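You operate a simulated robot arm through the tools that you are given. There is no shell and no other tool.

You are at the controls of a simulated robot arm. One attempt, no reset.

TASK
Clean the purple shoe tongue and cement it onto the teal clipped counter board.
Fine: rub the smudge off with the crepe cleaning block; coat the board's patch with the wide paste brush from the cement pot; lay the tongue over the patch; block and brush back, pot shut. Set down upright: wide paste brush. A coat counts when it lies all over at full strength: go over it till it gets no stronger. What is to be rubbed or washed off counts as gone when no trace of it is left.
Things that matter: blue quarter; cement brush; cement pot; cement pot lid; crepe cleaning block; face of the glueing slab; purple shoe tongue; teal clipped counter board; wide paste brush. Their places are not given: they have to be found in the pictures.

Only the result counts: the job must be done as asked and must still hold three seconds after the hand-in. Knocking over, shifting, dropping, spilling or breaking anything else fails it.

THE ROBOT
A 7-joint arm with a three-finger gripper, fixed in place. Base frame: the origin is at the foot of the arm, x ahead of it, y to its left, z up; the work surface is at about z = 900. Units: mm, rad, N and s.
Its first joint turns from -2.897 to 2.897 rad. Payload 2.69 kg.
The tool frame sits at the grasp point between the pads (the TCP): z along the fingers, y along the line on which they close. The tips reach 30 mm beyond it. The gripper opens to 128 mm. The gripper's body begins 117 mm behind the TCP.
Orientation is told as [roll, pitch, yaw] about the base's x, y, z axes, in that order, counted from this pose: with the fingers straight down and closing along the base's y, the tool's x points along the base's -x, its y along +y and its z along -z.

THE INTERFACE
- The arm moves only by the tool send_rows. Its argument "plan" is a list of rows, each a list of 3 entries, a list of its own where there are three numbers: the shift along the tool's x, y, z in units of 30 mm (1.0 is 30 mm), then the turn, a rotation vector about the tool's x, y, z in units of 5 degrees (1.0 is 5 degrees), then the opening in per cent of the stroke, from 0 (shut) to 100 (fully open). In form: [[[x, y, z], [rx, ry, rz], hand], ...]. A call has 1 to 20 rows; each row shifts and turns the commanded pose from where the row before left it, along the tool's axes as they then stand. A call with a number of a shift or a turn outside -1 to 1 is refused whole. Each row takes 0.2 s and may step no farther than 50 mm and 0.15 rad from the row before; otherwise, or with a gripper value out of range, the whole call is refused. A pose out of reach is approached as far as the arm can. The call stops where the force on the tool passes 40 N (or 10 N more than at its start, if that is more) or the arm is blocked; 0.2 s more then pass. The fingers move at their own pace and stop on an object; they squeeze with about 29 N. The grip force told is the motor's: it shows also when the fingers shut on nothing. Time passes only in rows, and 0.2 s behind the last, so rows that do not move let the fingers close. The reply holds the time, the measured pose of the TCP, the force on the tool along the base axes, the opening and the grip force, in the units named above and with some noise, with the torque about the TCP (base axes, N m) and any sound that the robot's microphone picked up, and new pictures: "pictures" is both (left out), scene, wrist or none.
- Cameras (640 x 400 px; columns grow to the right, rows downward): "scene" is fixed at [49.7, -499.2, 1651.6]; the picture's right is [0.73, -0.68, 0.00], its down [-0.43, -0.46, -0.78] and it looks along [0.53, 0.57, -0.63] (base axes); focal length 344 px, centre (320, 200). "wrist" rides on the gripper at [58, 54, -131] in the tool frame; the picture's right is [-0.68, 0.74, 0.00], its down [-0.62, -0.57, -0.55] and it looks along [-0.40, -0.37, 0.84] (tool axes); focal length 234 px, centre (320, 200).
- move_column(by): slides the trunk up (or, below 0, down) by that many mm; the arm rides with it, the base frame stays. It gives what a move gives, with no picture.
- locate(camera, pixels): for up to 12 pixels [column, row] of the newest picture of that camera ("zoom" is the newest enlarged one), the place [x, y, z] in the base frame of the surface seen there, good to about 2 mm. No time passes.
- close_up(camera, box): a new picture of the part [left, top, right, bottom] of that camera's present view, enlarged. No time passes.
- close_job(): hands the job in; it is judged then, once.

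Unless the task says otherwise, let go and move clear before handing in.

The tools are called after ">>>" as a command line: name --argument value ..., lists and objects as JSON in quotes. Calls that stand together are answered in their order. send_rows: Moves the arm, as the interface text tells. Its arguments: {"type":"object","properties":{"plan":{"type":"array"},"pictures":{"type":"string","enum":["both","scene","wrist","none"]}},"required":["plan"]} The other tools are called the same way: move_column (by) slides the trunk up or down; locate (camera, pixels) gives the place of the surface under pixels of a picture; close_up (camera, box) takes an enlarged picture of a part of a camera's view; close_job () hands the job in.

At the start:

```text
t: 0.0
position: [514.2, 175.1, 1341.4]
tool_rot: [0.0, 0.0, 0.001]
force: [0.4, -1.0, 1.0]
wrist_torque: [0.0, 0.0, 0.02]
width: 128.1
gripper_force: 0.1
trunk travel left (down, up): [-150.0, 200.0]
```

scene: 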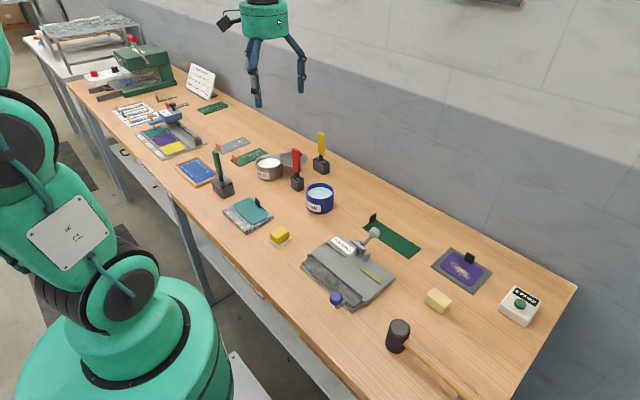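
wrist: 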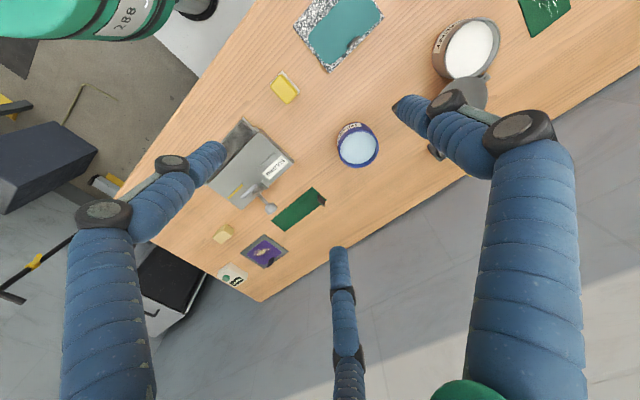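

The scene shows the purple piece near (462,268), a teal board near (248,214), pots at (269,167) and (320,200), and brushes at (222,180), (297,170) and (321,155). I'll zoom in to identify each one.

>>> close_up --camera "scene" --box '[160, 120, 360, 245]'

>>> close_up --camera "scene" --box '[380, 220, 580, 345]'

>>> close_up --camera "scene" --box '[80, 60, 280, 185]'

>>> close_up --camera "scene" --box '[260, 200, 440, 312]'

```text
3.20 times, centred on (260, 182) of scene
```

zoom: 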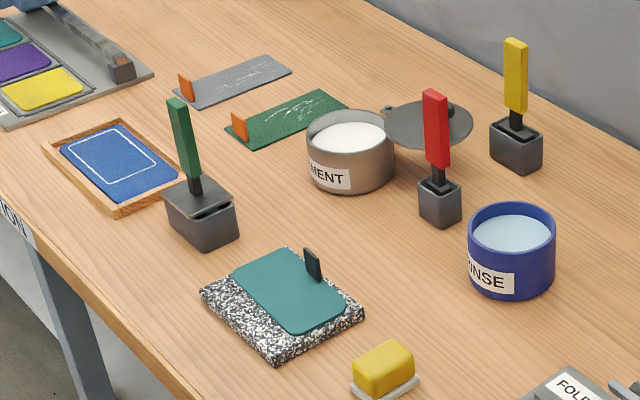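

```text
3.20 times, centred on (480, 282) of scene
```

zoom: 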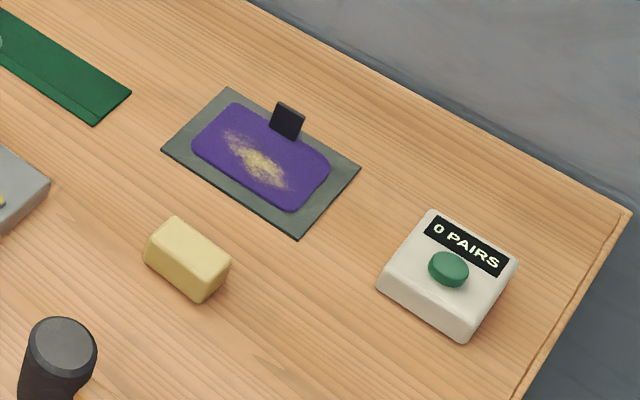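

```text
3.20 times, centred on (180, 122) of scene
```

zoom: 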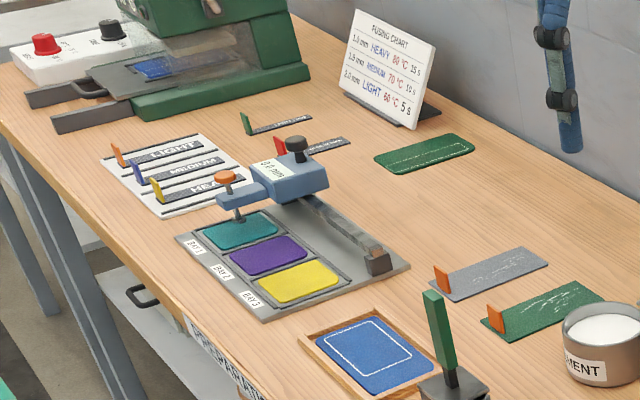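

```text
3.56 times, centred on (350, 256) of scene
```

zoom: 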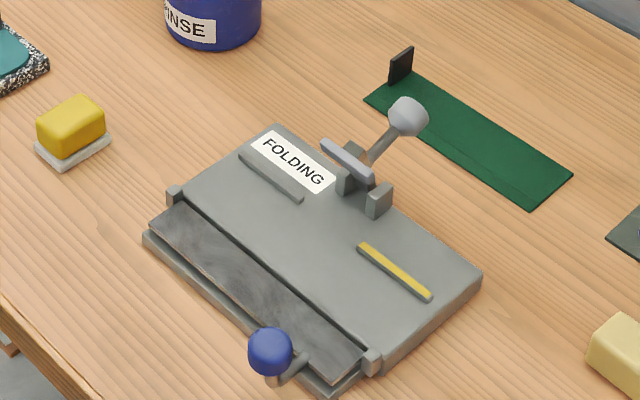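

Next I need closer views of the parts and their positions. The cream block at (438,300) looks like the crepe block, and the green-handled brush at (222,180) looks like the wide one.

>>> close_up --camera "scene" --box '[208, 190, 288, 240]'

>>> close_up --camera "scene" --box '[240, 140, 320, 190]'

>>> close_up --camera "scene" --box '[180, 145, 260, 195]'

>>> close_up --camera "wrist" --box '[200, 0, 520, 200]'

>>> locate --camera "scene" --pixels '[[462, 268], [438, 296], [248, 212], [269, 162], [290, 158], [217, 155], [224, 192], [297, 150], [321, 135], [280, 234], [320, 192], [195, 172]]'

```text
8.00 times, centred on (248, 215) of scene
```

zoom: 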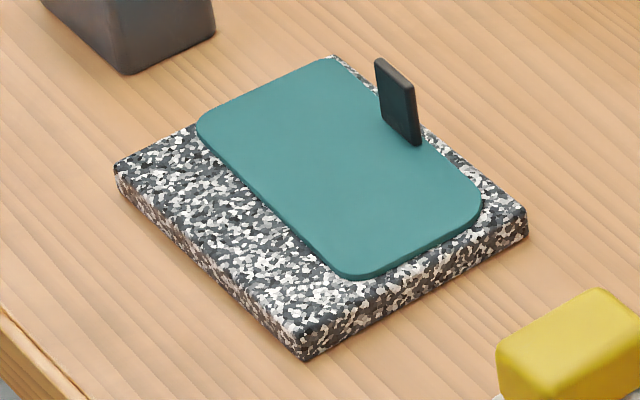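

```text
8.00 times, centred on (280, 165) of scene
```

zoom: 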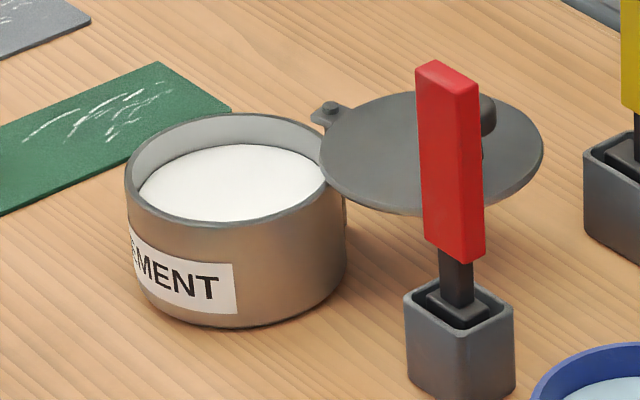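

```text
8.00 times, centred on (220, 170) of scene
```

zoom: 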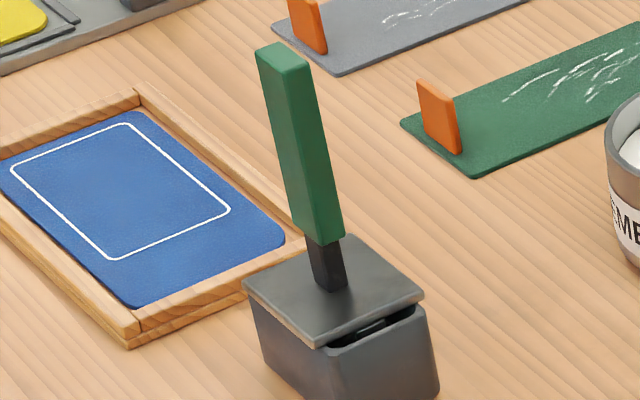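

```text
2.00 times, centred on (360, 100) of wrist
```

zoom: 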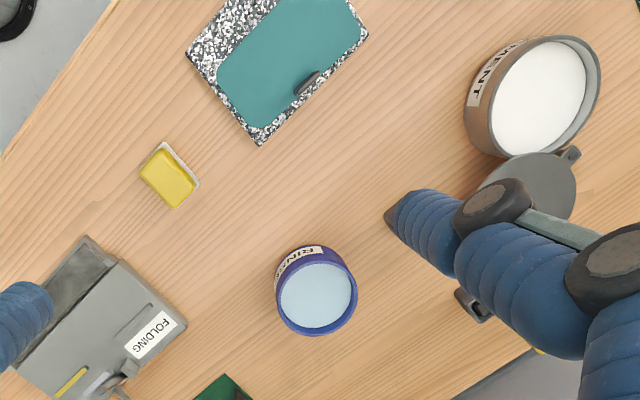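

```text
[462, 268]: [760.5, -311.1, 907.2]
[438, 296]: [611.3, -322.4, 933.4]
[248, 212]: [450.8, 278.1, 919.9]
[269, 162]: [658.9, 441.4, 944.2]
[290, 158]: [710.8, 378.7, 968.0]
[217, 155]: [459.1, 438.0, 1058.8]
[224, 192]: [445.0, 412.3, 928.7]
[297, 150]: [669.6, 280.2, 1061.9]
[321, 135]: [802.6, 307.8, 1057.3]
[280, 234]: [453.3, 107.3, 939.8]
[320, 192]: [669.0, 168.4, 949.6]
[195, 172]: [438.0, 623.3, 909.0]
```

The pot's lid swings on a pin at its rim, and it is open now. I'll move the wrist camera over the slab to look closely at the teal board.

>>> send_rows --plan '[[[0.683, 0.8125, 0.92], [0, 0, 0], 100], [[0.683, 0.8125, 0.92], [0, 0, 0], 100], [[0.683, 0.8125, 0.92], [0, 0, 0], 100], [[0.683, 0.8125, 0.92], [0, 0, 0], 100], [[0.683, 0.8125, 0.92], [0, 0, 0], 100], [[0.683, 0.8125, 0.92], [0, 0, 0], 100], [[0.683, 0.8125, 0.92], [0, 0, 0], 100], [[0.683, 0.8125, 0.92], [0, 0, 0], 100], [[0, 0, 0], [0, 0, 0], 100]]'

```text
t: 2.0
position: [350.9, 371.4, 1119.1]
tool_rot: [0.0, -0.001, -0.001]
force: [-0.4, 0.9, -0.4]
wrist_torque: [-0.02, -0.02, 0.03]
width: 128.0
gripper_force: 0.0
trunk travel left (down, up): [-150.0, 200.0]
```

scene: 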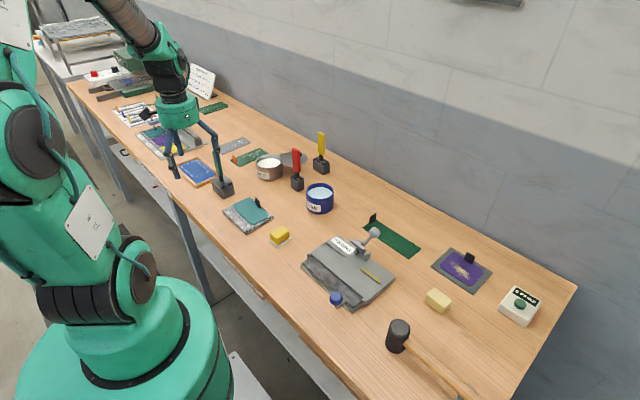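
wrist: 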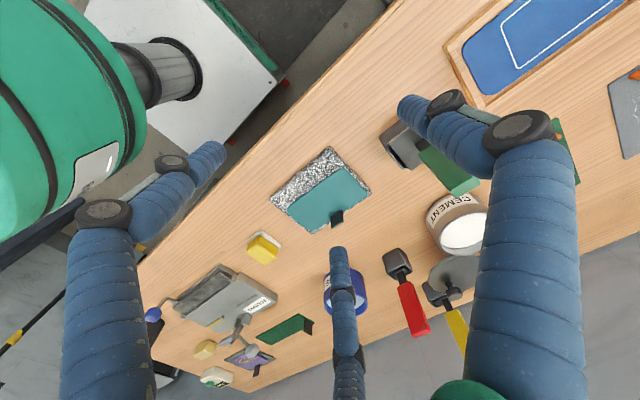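

The teal board shows no patch outline from here. I'll zoom in on it and probe where the fingertips appear in the picture.

>>> close_up --camera "wrist" --box '[260, 140, 380, 215]'

>>> locate --camera "wrist" --pixels '[[217, 150], [405, 105], [339, 255], [339, 250], [347, 350], [100, 300], [530, 300], [320, 205]]'

>>> close_up --camera "scene" --box '[130, 60, 250, 200]'

```text
5.33 times, centred on (320, 178) of wrist
```

zoom: 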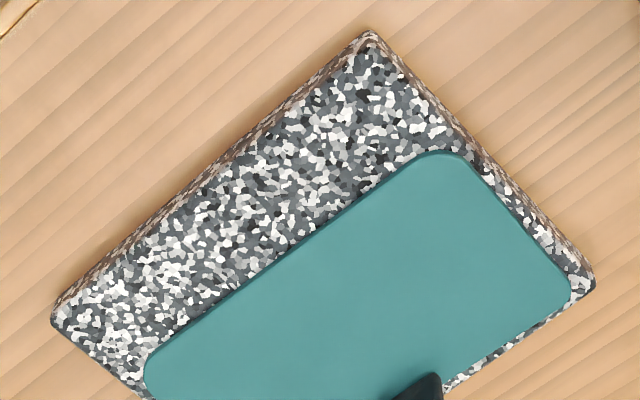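

```text
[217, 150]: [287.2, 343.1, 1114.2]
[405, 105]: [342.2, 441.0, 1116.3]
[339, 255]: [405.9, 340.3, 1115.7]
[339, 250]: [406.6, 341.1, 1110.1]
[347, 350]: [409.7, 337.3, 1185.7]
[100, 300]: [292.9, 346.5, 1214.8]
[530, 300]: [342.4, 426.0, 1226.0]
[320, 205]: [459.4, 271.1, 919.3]
```

```text
2.86 times, centred on (190, 130) of scene
```

zoom: 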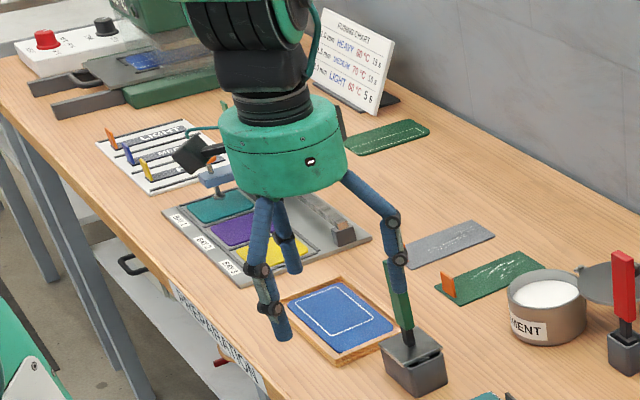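

The render shows three fingers around the TCP, although the text describes two. I'll close and half-open the hand in free air to see how it really moves.

>>> send_rows --plan '[[[0, 0, 0], [0, 0, 0], 0], [[0, 0, 0], [0, 0, 0], 0], [[0, 0, 0], [0, 0, 0], 0], [[0, 0, 0], [0, 0, 0], 0]]'

>>> close_up --camera "wrist" --box '[160, 100, 480, 300]'

>>> close_up --camera "scene" --box '[130, 80, 250, 200]'

```text
t: 3.0
position: [350.5, 370.5, 1119.2]
tool_rot: [0.001, 0.0, -0.001]
force: [1.2, -0.2, -0.4]
wrist_torque: [0.0, 0.0, 0.01]
width: 2.1
gripper_force: 29.2
trunk travel left (down, up): [-150.0, 200.0]
```

scene: 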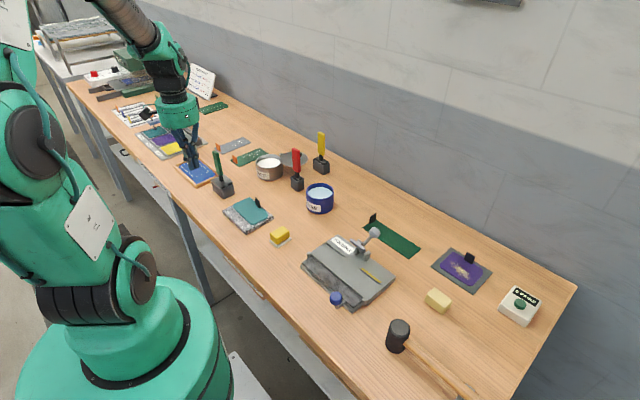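
wrist: 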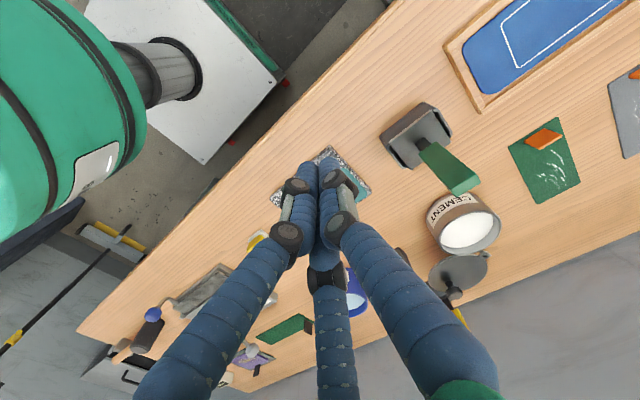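

```text
2.00 times, centred on (320, 200) of wrist
```

zoom: 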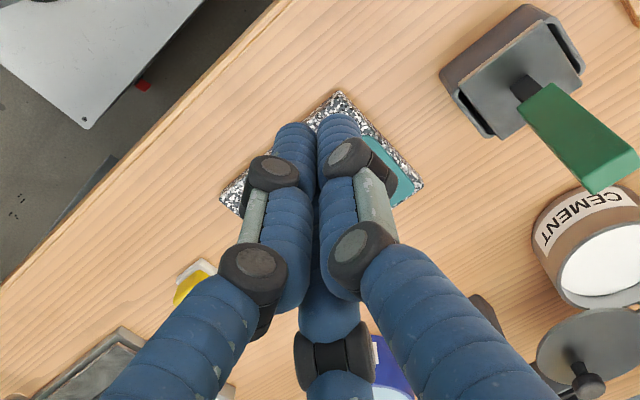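

```text
3.33 times, centred on (190, 140) of scene
```

zoom: 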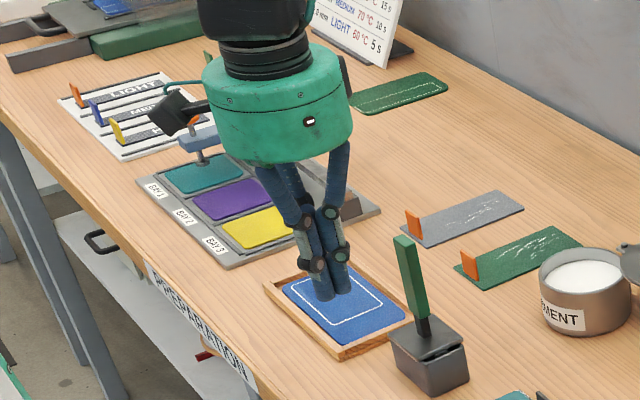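

I'll open the hand and go lower over the board to inspect its face for a patch.

>>> send_rows --plan '[[[0, 0, 0], [0, 0, 0], 100], [[-0.35, -0.35, 0.75], [0, 0, 0], 100], [[-0.35, -0.35, 0.75], [0, 0, 0], 100], [[-0.35, -0.35, 0.75], [0, 0, 0], 100], [[-0.35, -0.35, 0.75], [0, 0, 0], 100], [[0, 0, 0], [0, 0, 0], 100]]'

>>> close_up --camera "wrist" --box '[200, 100, 440, 250]'

```text
t: 4.4
position: [394.3, 328.8, 1031.7]
tool_rot: [0.0, 0.0, 0.0]
force: [-0.7, 1.2, -0.7]
wrist_torque: [0.0, 0.07, -0.01]
width: 128.2
gripper_force: 0.0
trunk travel left (down, up): [-150.0, 200.0]
```

scene: 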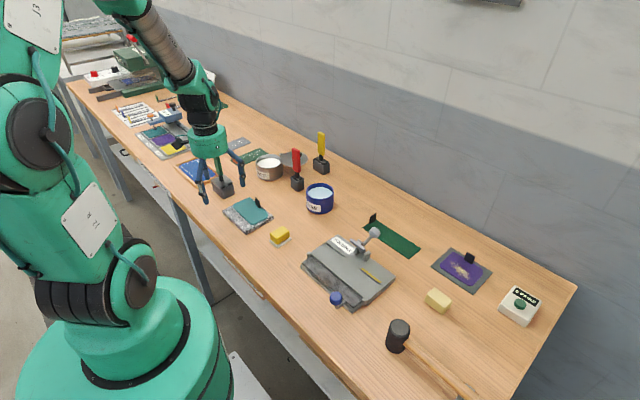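
wrist: 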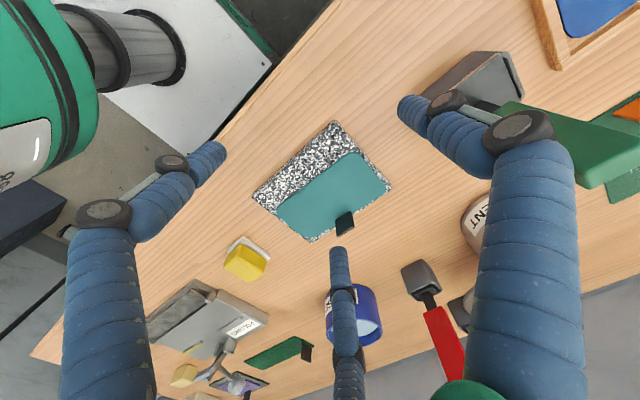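

```text
2.67 times, centred on (320, 175) of wrist
```

zoom: 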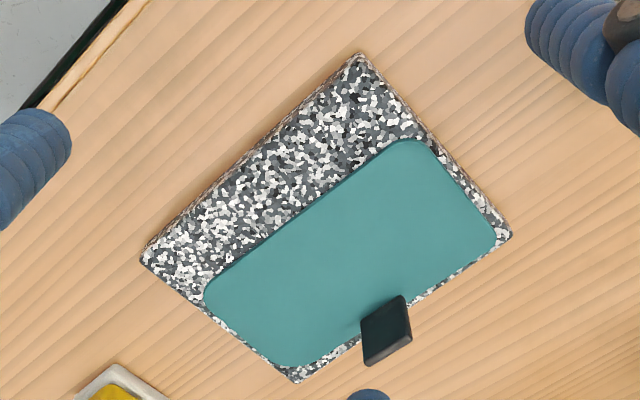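

No patch outline shows on the teal piece on the slab. I'll check the other areas, including the teal in bay 1 and the far end, for another teal board.

>>> close_up --camera "scene" --box '[110, 95, 210, 160]'

>>> close_up --camera "scene" --box '[20, 10, 180, 110]'

>>> close_up --camera "scene" --box '[215, 192, 285, 236]'

>>> locate --camera "wrist" --pixels '[[334, 123], [254, 195], [390, 186], [310, 240], [277, 209], [358, 154], [388, 184], [310, 236], [345, 222], [345, 212], [330, 190], [350, 170]]'

```text
6.15 times, centred on (160, 128) of scene
```

zoom: 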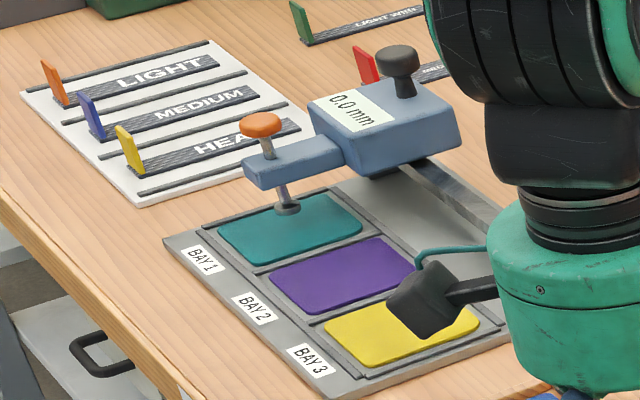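

```text
4.00 times, centred on (100, 60) of scene
```

zoom: 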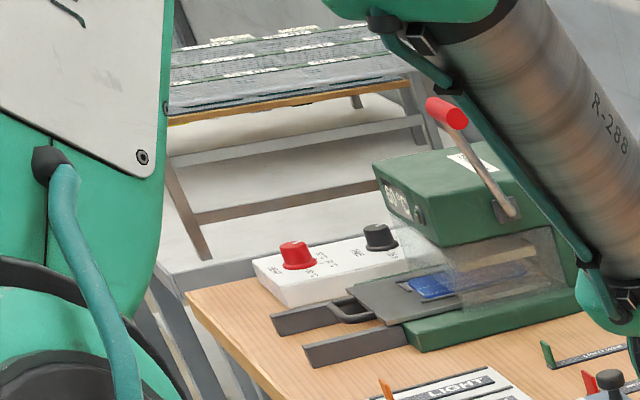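

```text
9.09 times, centred on (250, 214) of scene
```

zoom: 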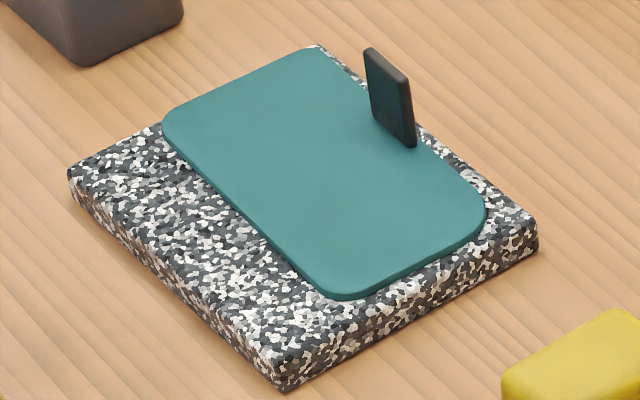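

```text
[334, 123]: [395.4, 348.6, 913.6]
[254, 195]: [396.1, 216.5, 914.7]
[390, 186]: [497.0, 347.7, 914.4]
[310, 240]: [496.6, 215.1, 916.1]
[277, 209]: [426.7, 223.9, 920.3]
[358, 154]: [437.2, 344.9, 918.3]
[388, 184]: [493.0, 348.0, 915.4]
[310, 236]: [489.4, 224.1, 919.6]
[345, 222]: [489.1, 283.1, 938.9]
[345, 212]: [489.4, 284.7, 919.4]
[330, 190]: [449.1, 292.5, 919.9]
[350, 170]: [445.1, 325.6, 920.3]
```

The bay pieces belong to a gauge rig, so the slab piece must be the counter board. It spans about x 423–493 and y 221–346, with its top at z 920. I'll raise the hand and fly over to the tongue and crepe block to inspect them.

>>> send_rows --plan '[[[0, 0, -1], [0, 0, 0], 100], [[0, 0, -1], [0, 0, 0], 100], [[0, 0, -1], [0, 0, 0], 100], [[0, 0, -1], [0, 0, 0], 100], [[-0.6, -1, 0], [0, 0, 0], 100], [[-0.6, -1, 0], [0, 0, 0], 100], [[-0.6, -1, 0], [0, 0, 0], 100], [[-0.6, -1, 0], [0, 0, 0], 100], [[-0.6, -1, 0], [0, 0, 0], 100], [[-0.6, -1, 0], [0, 0, 0], 100], [[-0.6, -1, 0], [0, 0, 0], 100], [[-0.6, -1, 0], [0, 0, 0], 100], [[-0.6, -1, 0], [0, 0, 0], 100], [[-0.6, -1, 0], [0, 0, 0], 100], [[-0.6, -1, 0], [0, 0, 0], 100], [[-0.6, -1, 0], [0, 0, 0], 100], [[-0.6, -1, 0], [0, 0, 0], 100], [[-0.6, -1, 0], [0, 0, 0], 100]]' --pictures "none"

>>> send_rows --plan '[[[-0.3, -1, 0], [0, 0, 0], 100], [[-0.3, -1, 0], [0, 0, 0], 100], [[-0.3, -1, 0], [0, 0, 0], 100], [[-0.3, -1, 0.5], [0, 0, 0], 100], [[0, -1, 0.8], [0, 0, 0], 100], [[0, 0, 0.9], [0, 0, 0], 100], [[0, 0, 0.8], [0, 0, 0], 100], [[0, 0, 0], [0, 0, 0], 100]]'

>>> close_up --camera "wrist" --box '[160, 75, 480, 275]'

```text
t: 8.2
position: [643.6, -90.9, 1151.1]
tool_rot: [0.0, -0.001, 0.002]
force: [1.1, -1.0, -0.5]
wrist_torque: [-0.01, -0.04, 0.0]
width: 128.0
gripper_force: 0.1
trunk travel left (down, up): [-150.0, 200.0]
```

```text
t: 10.0
position: [680.0, -242.7, 1060.7]
tool_rot: [0.0, -0.001, 0.0]
force: [1.0, 0.7, -0.2]
wrist_torque: [0.01, 0.03, 0.0]
width: 128.1
gripper_force: 0.0
trunk travel left (down, up): [-150.0, 200.0]
```

scene: 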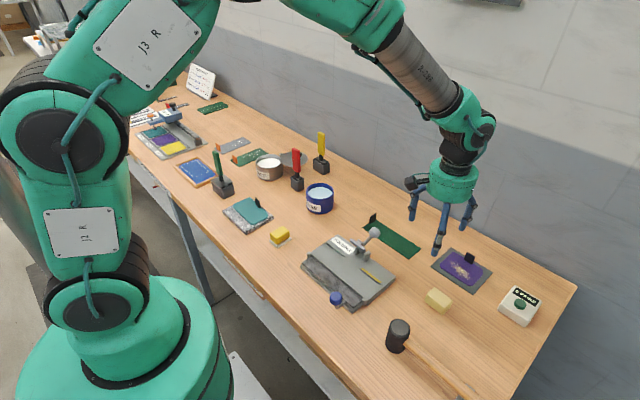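
wrist: 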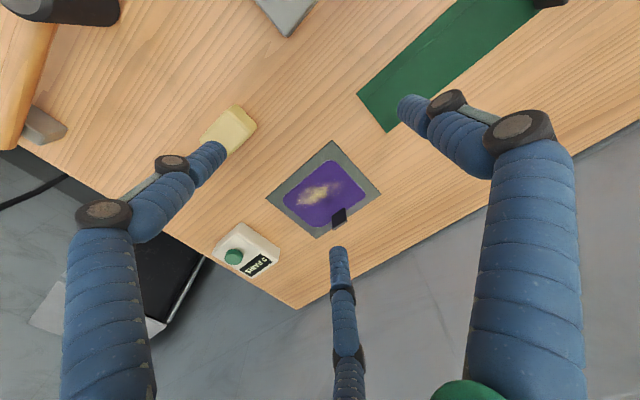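

```text
2.00 times, centred on (320, 175) of wrist
```

zoom: 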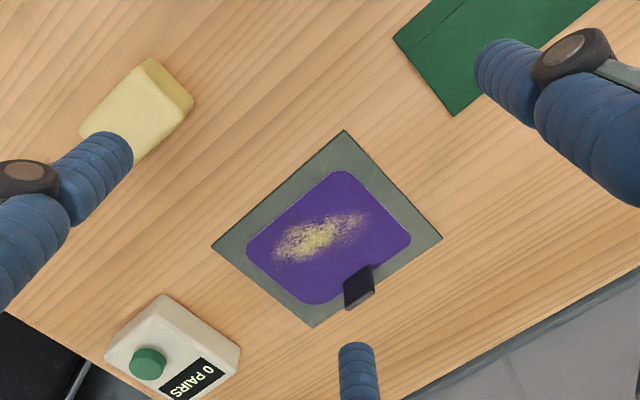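

>>> locate --camera "wrist" --pixels '[[332, 141], [266, 197], [380, 194], [316, 238], [284, 199], [330, 161], [365, 195], [318, 226], [339, 216], [339, 224], [300, 199], [340, 184]]'

>>> locate --camera "scene" --pixels '[[470, 257], [426, 300], [434, 290], [451, 301], [443, 309], [443, 301], [428, 295], [447, 305], [437, 296], [435, 306], [425, 303], [441, 313]]'

>>> close_up --camera "scene" --box '[415, 280, 463, 320]'

>>> close_up --camera "wrist" --box '[180, 90, 280, 170]'

```text
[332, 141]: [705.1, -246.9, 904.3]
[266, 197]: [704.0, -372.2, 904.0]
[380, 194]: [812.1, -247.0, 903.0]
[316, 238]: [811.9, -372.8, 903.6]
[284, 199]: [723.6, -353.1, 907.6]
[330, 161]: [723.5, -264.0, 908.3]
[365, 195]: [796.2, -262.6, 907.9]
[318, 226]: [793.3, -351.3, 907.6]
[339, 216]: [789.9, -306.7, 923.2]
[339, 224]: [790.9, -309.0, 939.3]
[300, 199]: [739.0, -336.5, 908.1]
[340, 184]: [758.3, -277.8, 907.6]
```

```text
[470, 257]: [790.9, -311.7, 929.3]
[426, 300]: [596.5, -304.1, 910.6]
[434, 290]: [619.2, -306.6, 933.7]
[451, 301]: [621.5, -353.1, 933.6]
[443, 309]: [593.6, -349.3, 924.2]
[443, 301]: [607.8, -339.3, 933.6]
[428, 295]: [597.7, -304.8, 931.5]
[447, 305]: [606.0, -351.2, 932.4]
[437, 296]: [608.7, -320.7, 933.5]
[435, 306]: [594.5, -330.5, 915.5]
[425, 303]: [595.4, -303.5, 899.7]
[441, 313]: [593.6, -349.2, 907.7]
```

```text
10.00 times, centred on (439, 300) of scene
```

zoom: 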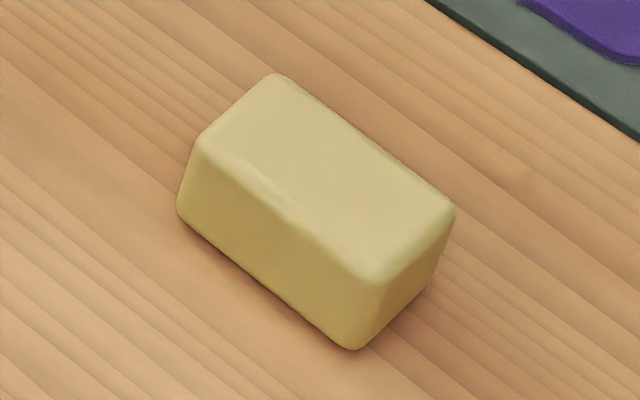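

```text
5.00 times, centred on (230, 130) of wrist
```

zoom: 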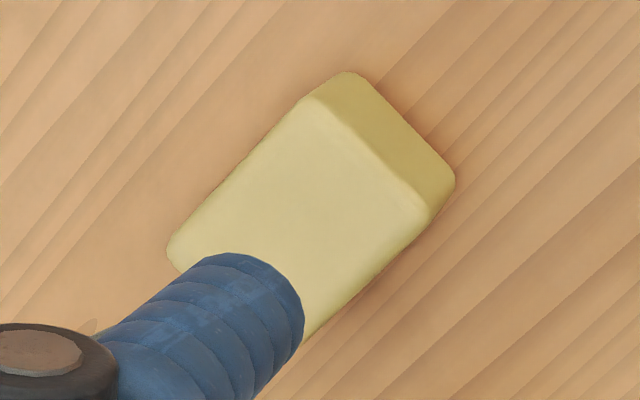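

The smudge covers roughly x 735–765 and y -345 to -275 on the tongue, whose top is at z 908. The cream crepe block is about 30x50x34 at (608,-328). I'll check neighbouring clearances, then move above the block with a smaller opening.

>>> locate --camera "scene" --pixels '[[398, 325], [409, 328], [395, 350], [420, 360], [460, 395], [393, 285], [336, 297], [373, 232], [390, 278]]'

>>> send_rows --plan '[[[0.6, -0.71, 0.42], [0, 0, 0], 65], [[0.6, -0.71, 0.42], [0, 0, 0], 65], [[0.6, -0.71, 0.42], [0, 0, 0], 65], [[0.6, -0.71, 0.42], [0, 0, 0], 65], [[0, 0, 0], [0, 0, 0], 65]]'

```text
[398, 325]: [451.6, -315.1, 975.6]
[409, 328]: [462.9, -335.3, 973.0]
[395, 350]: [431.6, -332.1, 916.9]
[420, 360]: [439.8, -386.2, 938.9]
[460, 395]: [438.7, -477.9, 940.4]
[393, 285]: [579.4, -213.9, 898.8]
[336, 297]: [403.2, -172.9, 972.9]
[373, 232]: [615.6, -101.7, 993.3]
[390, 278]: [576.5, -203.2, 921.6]
```

```text
t: 11.2
position: [608.3, -328.3, 1011.6]
tool_rot: [0.0, -0.001, 0.003]
force: [-0.8, -0.5, -0.4]
wrist_torque: [0.02, -0.04, 0.01]
width: 83.3
gripper_force: 0.0
trunk travel left (down, up): [-150.0, 200.0]
```

scene: 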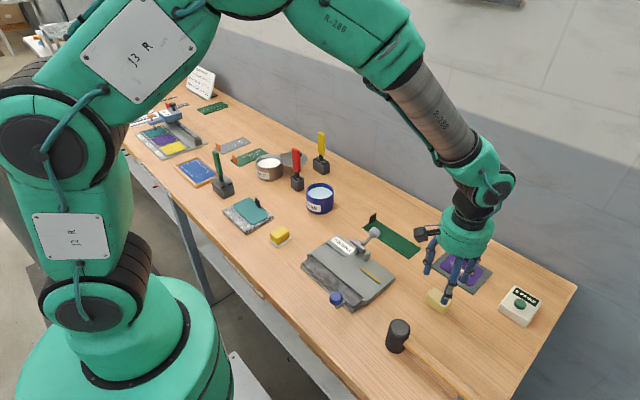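
wrist: 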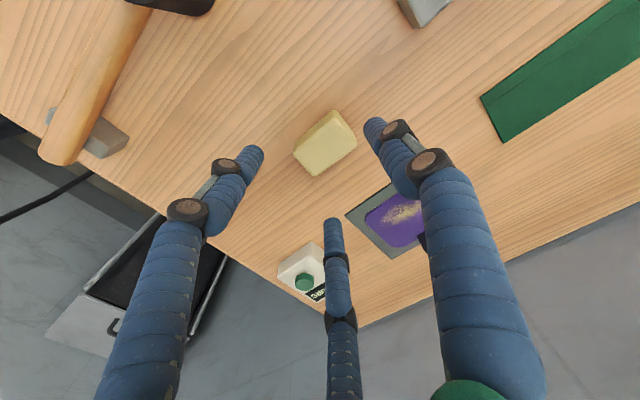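

The hand is centred over the block (wrist picture (325,143)). I'll descend to z≈943 and close on it.

>>> send_rows --plan '[[[0, 0, 0.76], [0, 0, 0], 65], [[0, 0, 0.76], [0, 0, 0], 65], [[0, 0, 0.76], [0, 0, 0], 65], [[0, 0, 0], [0, 0, 0], 65], [[0, 0, 0], [0, 0, 0], 30], [[0, 0, 0], [0, 0, 0], 20], [[0, 0, 0], [0, 0, 0], 20], [[0, 0, 0], [0, 0, 0], 20]]'

```text
t: 13.0
position: [609.4, -327.8, 942.4]
tool_rot: [0.0, 0.0, 0.001]
force: [-0.1, 0.9, 0.2]
wrist_torque: [-0.02, 0.0, 0.03]
width: 43.1
gripper_force: 28.6
trunk travel left (down, up): [-150.0, 200.0]
```

scene: 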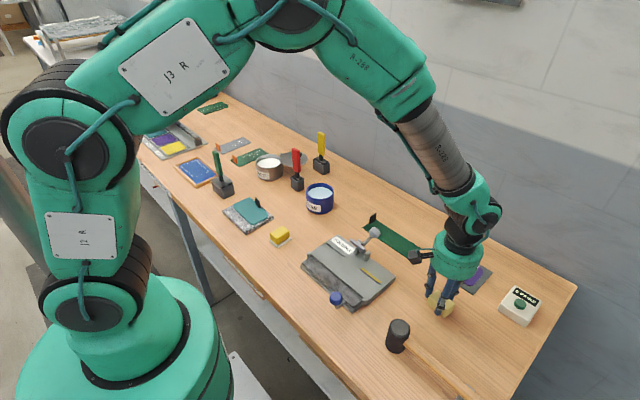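
wrist: 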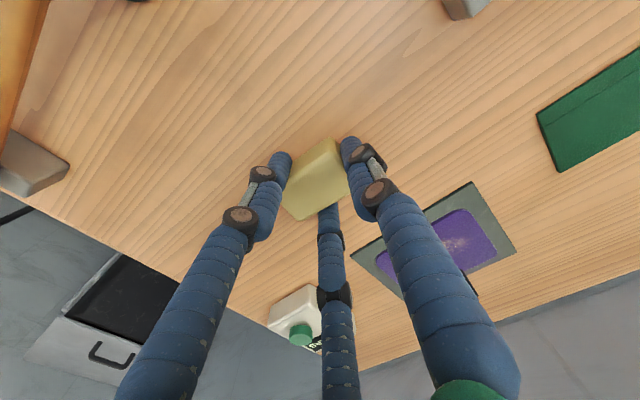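

Width has stopped at 43 mm with 28.6 N of grip, so the block is held. I'll lift it and check.

>>> send_rows --plan '[[[0, 0, -0.7], [0, 0, 0], 20], [[0, 0, -0.7], [0, 0, 0], 20], [[0, 0, -0.7], [0, 0, 0], 20], [[0, 0, 0], [0, 0, 0], 20]]'

>>> close_up --camera "wrist" --box '[240, 100, 400, 220]'

>>> close_up --camera "scene" --box '[400, 240, 500, 320]'

```text
t: 14.0
position: [609.1, -326.6, 1007.3]
tool_rot: [-0.002, 0.0, -0.001]
force: [0.9, -0.2, 0.5]
wrist_torque: [-0.02, -0.02, 0.04]
width: 25.7
gripper_force: 0.2
trunk travel left (down, up): [-150.0, 200.0]
```

scene: 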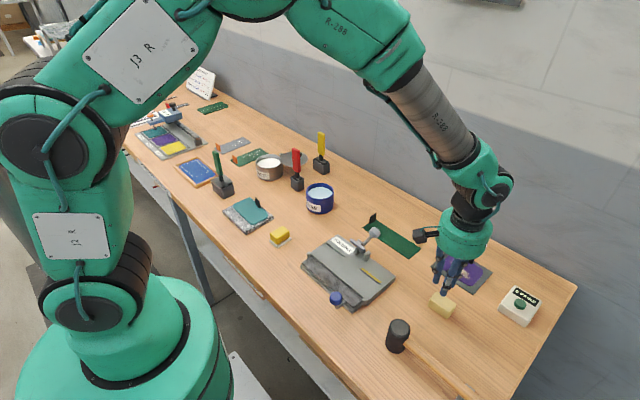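
wrist: 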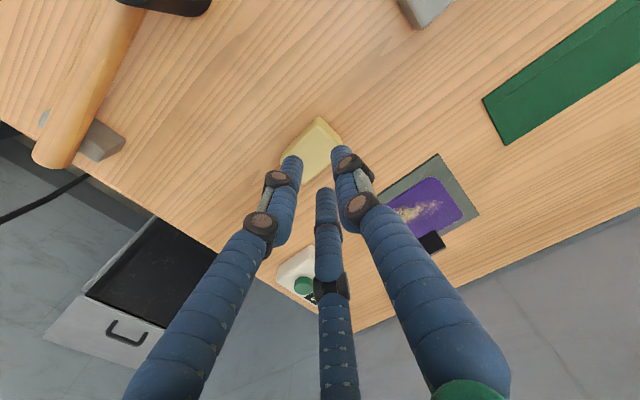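

```text
3.33 times, centred on (320, 160) of wrist
```

zoom: 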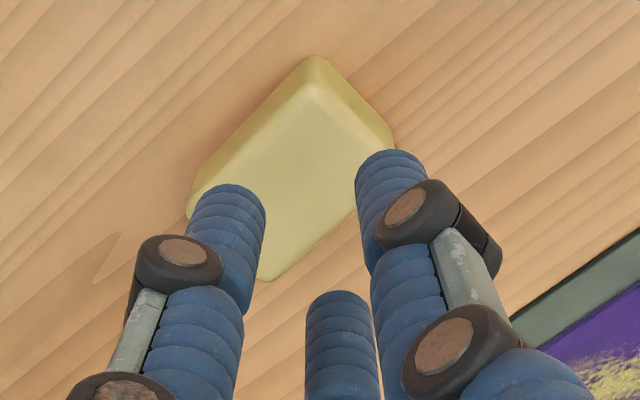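

```text
5.00 times, centred on (450, 280) of scene
```

zoom: 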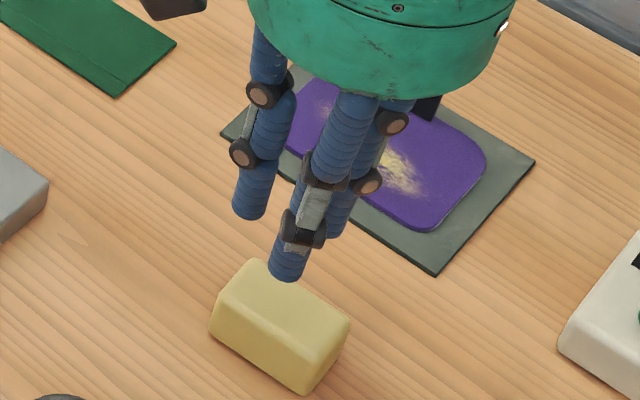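

The block slipped out: 43 mm was the rounded top edge, so I gripped too high. I'll measure where the rendered tips really are and how the block sits now.

>>> locate --camera "wrist" --pixels '[[293, 158], [339, 148], [325, 190], [292, 155], [320, 117], [287, 152], [338, 136], [307, 168], [311, 148]]'

>>> locate --camera "scene" --pixels '[[443, 294], [438, 281], [443, 307], [434, 304], [450, 316], [430, 300], [432, 306], [451, 314], [458, 305], [460, 312]]'

>>> close_up --camera "scene" --box '[420, 280, 468, 320]'

```text
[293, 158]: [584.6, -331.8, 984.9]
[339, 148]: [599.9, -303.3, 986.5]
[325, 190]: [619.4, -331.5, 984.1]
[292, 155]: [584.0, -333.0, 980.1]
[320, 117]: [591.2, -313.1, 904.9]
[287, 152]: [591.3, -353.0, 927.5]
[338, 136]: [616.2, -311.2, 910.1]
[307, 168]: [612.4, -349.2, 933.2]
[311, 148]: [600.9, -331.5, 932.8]
```

```text
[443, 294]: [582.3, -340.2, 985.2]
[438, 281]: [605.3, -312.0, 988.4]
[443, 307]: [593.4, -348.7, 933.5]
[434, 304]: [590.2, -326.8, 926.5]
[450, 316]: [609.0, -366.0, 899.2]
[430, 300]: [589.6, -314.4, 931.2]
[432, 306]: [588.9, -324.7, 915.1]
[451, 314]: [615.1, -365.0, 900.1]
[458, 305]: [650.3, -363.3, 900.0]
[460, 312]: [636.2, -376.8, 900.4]
```

```text
10.00 times, centred on (444, 300) of scene
```

zoom: 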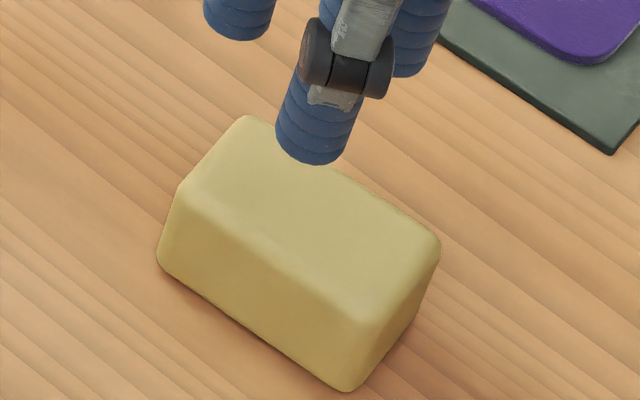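

The visible tips do reach about 27 mm below the TCP. The block moved to about (603,-337), which fits being squeezed sideways by a three-finger grasp. I'll turn the hand 90° so it closes across the block's 30 mm width.

>>> send_rows --plan '[[[0, 0, 0], [0, 0, -1], 65], [[0, 0, 0], [0, 0, -1], 65], [[0, 0, 0], [0, 0, -1], 65], [[0, 0, 0], [0, 0, -1], 65], [[0, 0, 0], [0, 0, -1], 65], [[0, 0, 0], [0, 0, -1], 65], [[0, 0, 0], [0, 0, -1], 65], [[0, 0, 0], [0, 0, -1], 65], [[0, 0, 0], [0, 0, -1], 65], [[0, 0, 0], [0, 0, -1], 65], [[0, 0, 0], [0, 0, -1], 65], [[0, 0, 0], [0, 0, -1], 65], [[0, 0, 0], [0, 0, -1], 65], [[0, 0, 0], [0, 0, -1], 65], [[0, 0, 0], [0, 0, -1], 65], [[0, 0, 0], [0, 0, -1], 65], [[0, 0, 0], [0, 0, -1], 65], [[0, 0, 0], [0, 0, -1], 65], [[0, 0, 0], [0, 0, 0], 65]]'

>>> close_up --camera "wrist" --box '[240, 60, 400, 160]'

```text
t: 18.0
position: [607.1, -327.2, 1005.7]
tool_rot: [0.001, 0.0, 1.574]
force: [0.4, -0.4, -0.5]
wrist_torque: [0.03, 0.01, 0.01]
width: 83.3
gripper_force: 0.0
trunk travel left (down, up): [-150.0, 200.0]
```

scene: 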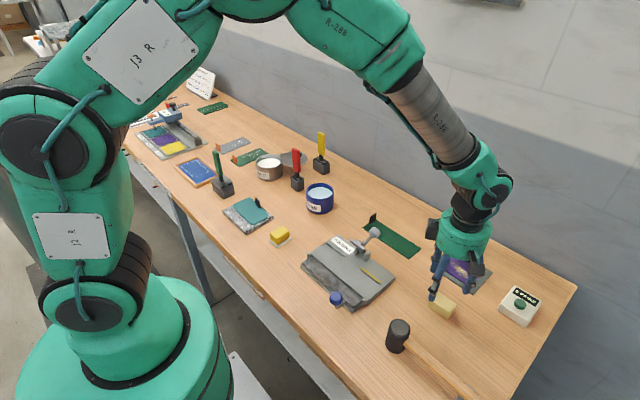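
wrist: 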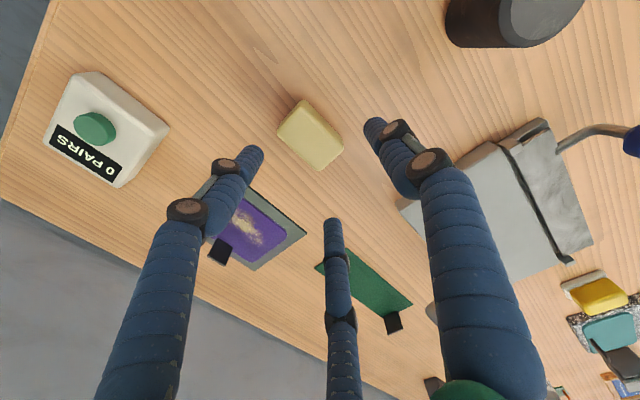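

```text
4.00 times, centred on (320, 110) of wrist
```

zoom: 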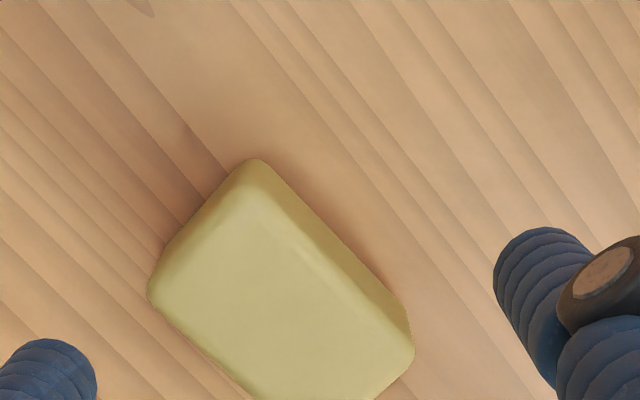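

Yaw is now +90°. I'll measure the block's top corners in the wrist picture.

>>> locate --camera "wrist" --pixels '[[303, 105], [281, 130], [318, 167], [340, 148], [310, 135], [304, 101], [278, 131], [342, 150], [320, 170]]'

>>> locate --camera "zoom" --pixels '[[270, 195], [165, 290], [395, 330], [280, 280]]'

```text
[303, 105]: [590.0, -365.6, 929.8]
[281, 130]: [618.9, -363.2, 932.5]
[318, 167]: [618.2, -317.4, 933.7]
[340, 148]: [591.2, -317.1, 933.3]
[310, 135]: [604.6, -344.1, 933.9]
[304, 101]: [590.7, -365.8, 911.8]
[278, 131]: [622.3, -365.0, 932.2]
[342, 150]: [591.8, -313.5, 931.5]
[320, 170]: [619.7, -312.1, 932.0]
```

```text
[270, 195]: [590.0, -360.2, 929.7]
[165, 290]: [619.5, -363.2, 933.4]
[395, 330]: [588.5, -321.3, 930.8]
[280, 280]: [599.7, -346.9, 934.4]
```

The block now spans x 589–621 and y -366 to -313. I'll centre on (605,-339), descend to TCP z≈937 and close across x.

>>> send_rows --plan '[[[0.4, 0.07, 0.3], [0, 0, 0], 65], [[0, 0, 0.7], [0, 0, 0], 65], [[0, 0, 0.7], [0, 0, 0], 65], [[0, 0, 0.59], [0, 0, 0], 65], [[0, 0, 0], [0, 0, 0], 65], [[0, 0, 0], [0, 0, 0], 0], [[0, 0, 0], [0, 0, 0], 0], [[0, 0, 0], [0, 0, 0], 0], [[0, 0, 0], [0, 0, 0], 0]]'

```text
t: 20.0
position: [605.1, -340.0, 937.2]
tool_rot: [-0.001, 0.0, 1.571]
force: [1.6, 0.5, 1.8]
wrist_torque: [-0.02, -0.03, -0.04]
width: 43.5
gripper_force: 28.8
trunk travel left (down, up): [-150.0, 200.0]
```

scene: 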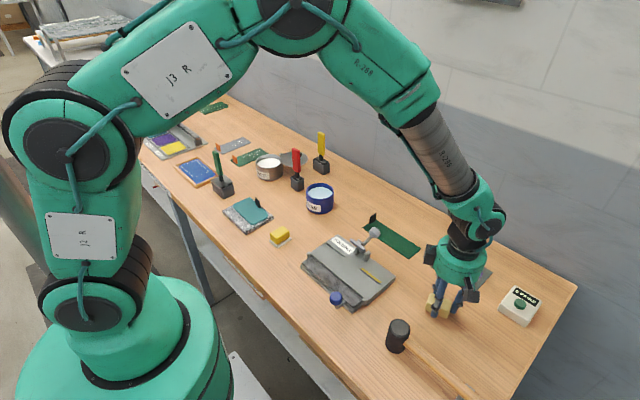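
wrist: 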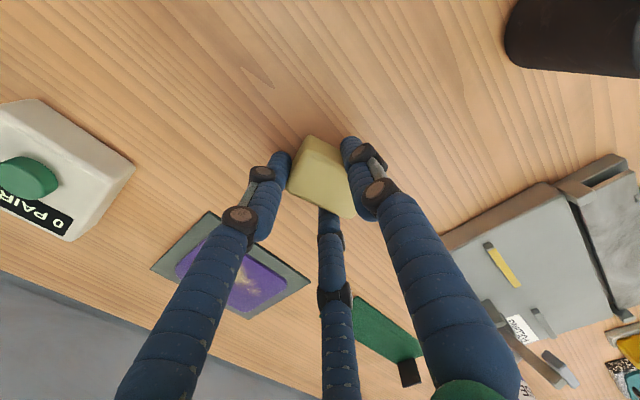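

The grip is again 43.5 mm, which fits three fingers: one on one long side and two on the other. I'll lift a little and check that it holds.

>>> send_rows --plan '[[[0, 0, -0.2], [0, 0, 0], 0], [[0, 0, -0.3], [0, 0, 0], 0], [[0, 0, -0.3], [0, 0, 0], 0], [[0, 0, 0], [0, 0, 0], 0]]'

>>> close_up --camera "scene" --box '[410, 270, 490, 330]'

>>> close_up --camera "wrist" --box '[240, 100, 400, 220]'

```text
t: 21.0
position: [606.0, -338.5, 962.1]
tool_rot: [0.0, 0.001, 1.572]
force: [0.1, -0.3, -1.5]
wrist_torque: [-0.04, -0.04, 0.0]
width: 43.6
gripper_force: 29.2
trunk travel left (down, up): [-150.0, 200.0]
```

scene: 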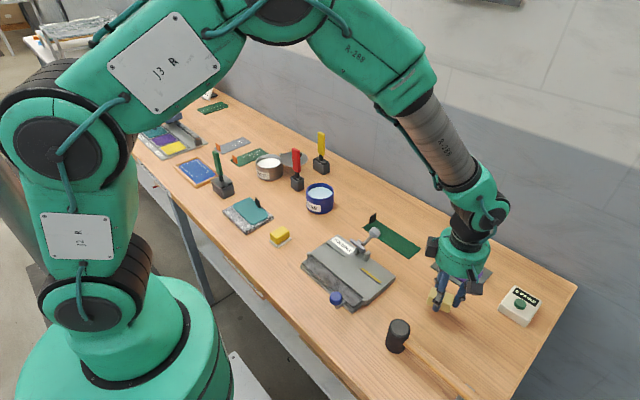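
wrist: 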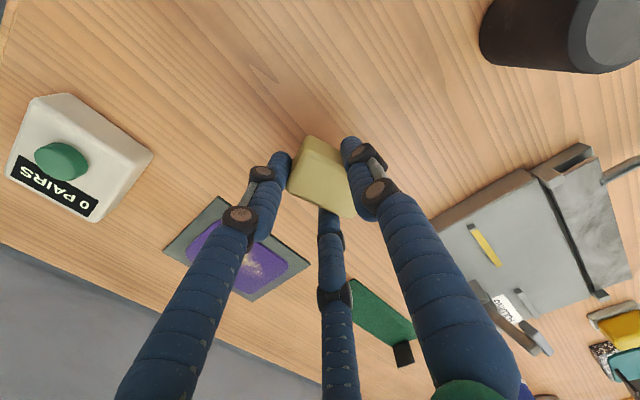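

```text
6.67 times, centred on (450, 300) of scene
```

zoom: 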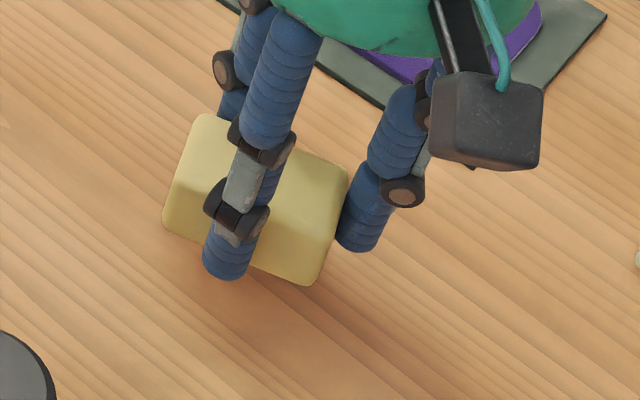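

```text
3.33 times, centred on (320, 160) of wrist
```

zoom: 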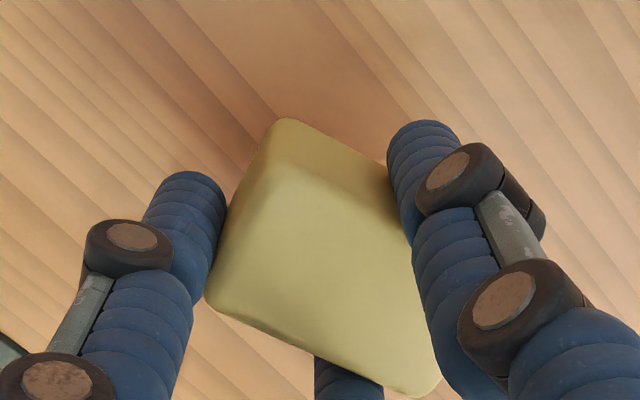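

The block is held but has twisted in the hand. I'll measure its pose.

>>> locate --camera "zoom" --pixels '[[290, 150], [215, 300], [385, 190], [390, 380], [260, 200], [330, 250], [290, 300], [350, 330], [280, 124]]'

>>> locate --camera "scene" --pixels '[[438, 289], [436, 292], [460, 297], [458, 302], [455, 310], [436, 304], [440, 288], [452, 295], [446, 308]]'

```text
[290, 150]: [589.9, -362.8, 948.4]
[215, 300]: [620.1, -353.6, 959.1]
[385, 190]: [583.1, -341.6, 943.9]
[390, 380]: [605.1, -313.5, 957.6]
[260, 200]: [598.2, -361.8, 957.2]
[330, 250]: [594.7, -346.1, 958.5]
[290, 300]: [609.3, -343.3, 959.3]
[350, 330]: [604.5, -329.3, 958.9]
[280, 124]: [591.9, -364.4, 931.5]
```

```text
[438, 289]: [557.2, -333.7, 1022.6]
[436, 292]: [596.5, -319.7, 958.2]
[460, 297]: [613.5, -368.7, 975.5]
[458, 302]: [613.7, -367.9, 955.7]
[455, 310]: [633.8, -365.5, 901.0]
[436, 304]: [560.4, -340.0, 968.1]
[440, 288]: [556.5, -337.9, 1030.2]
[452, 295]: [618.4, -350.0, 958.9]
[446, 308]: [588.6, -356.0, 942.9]
```

The block is level: its top is at z≈958, its bottom about 37 mm below the TCP, and it is yawed about 20°. I'll carry it beside the tongue and measure the smudge.

>>> send_rows --plan '[[[0, 0, -0.65], [0, 0, 0], 0], [[0, 0, -0.65], [0, 0, 0], 0], [[0.146, -0.88, 0], [0, 0, 0], 0], [[0.146, -0.88, 0], [0, 0, 0], 0], [[0.146, -0.88, 0], [0, 0, 0], 0], [[0.146, -0.88, 0], [0, 0, 0], 0], [[0, 0, 0], [0, 0, 0], 0]]'

>>> close_up --camera "wrist" --box '[220, 100, 420, 225]'

```text
t: 22.6
position: [710.8, -357.5, 998.5]
tool_rot: [0.0, 0.0, 1.574]
force: [0.6, 0.3, -0.4]
wrist_torque: [-0.04, 0.04, 0.0]
width: 43.4
gripper_force: 29.1
trunk travel left (down, up): [-150.0, 200.0]
```

scene: 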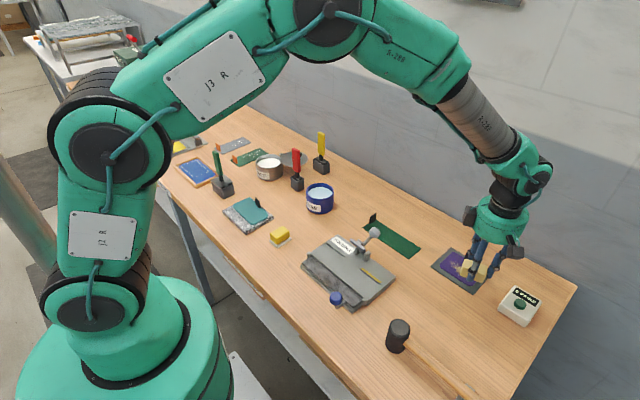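
wrist: 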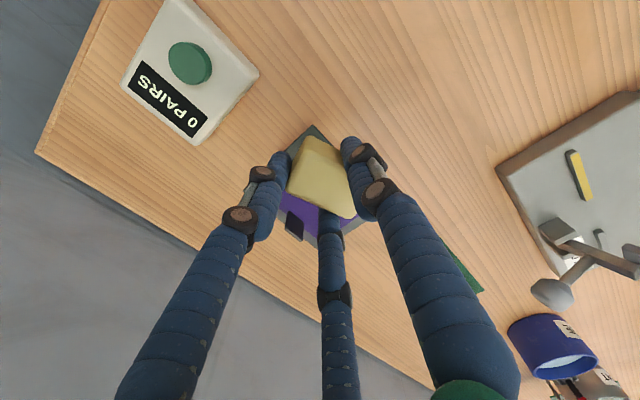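

```text
3.20 times, centred on (320, 162) of wrist
```

zoom: 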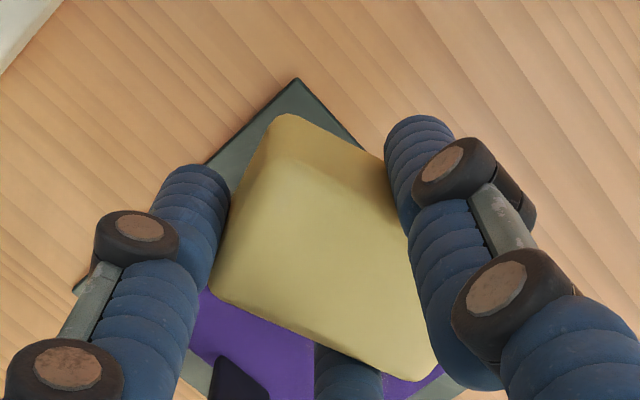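

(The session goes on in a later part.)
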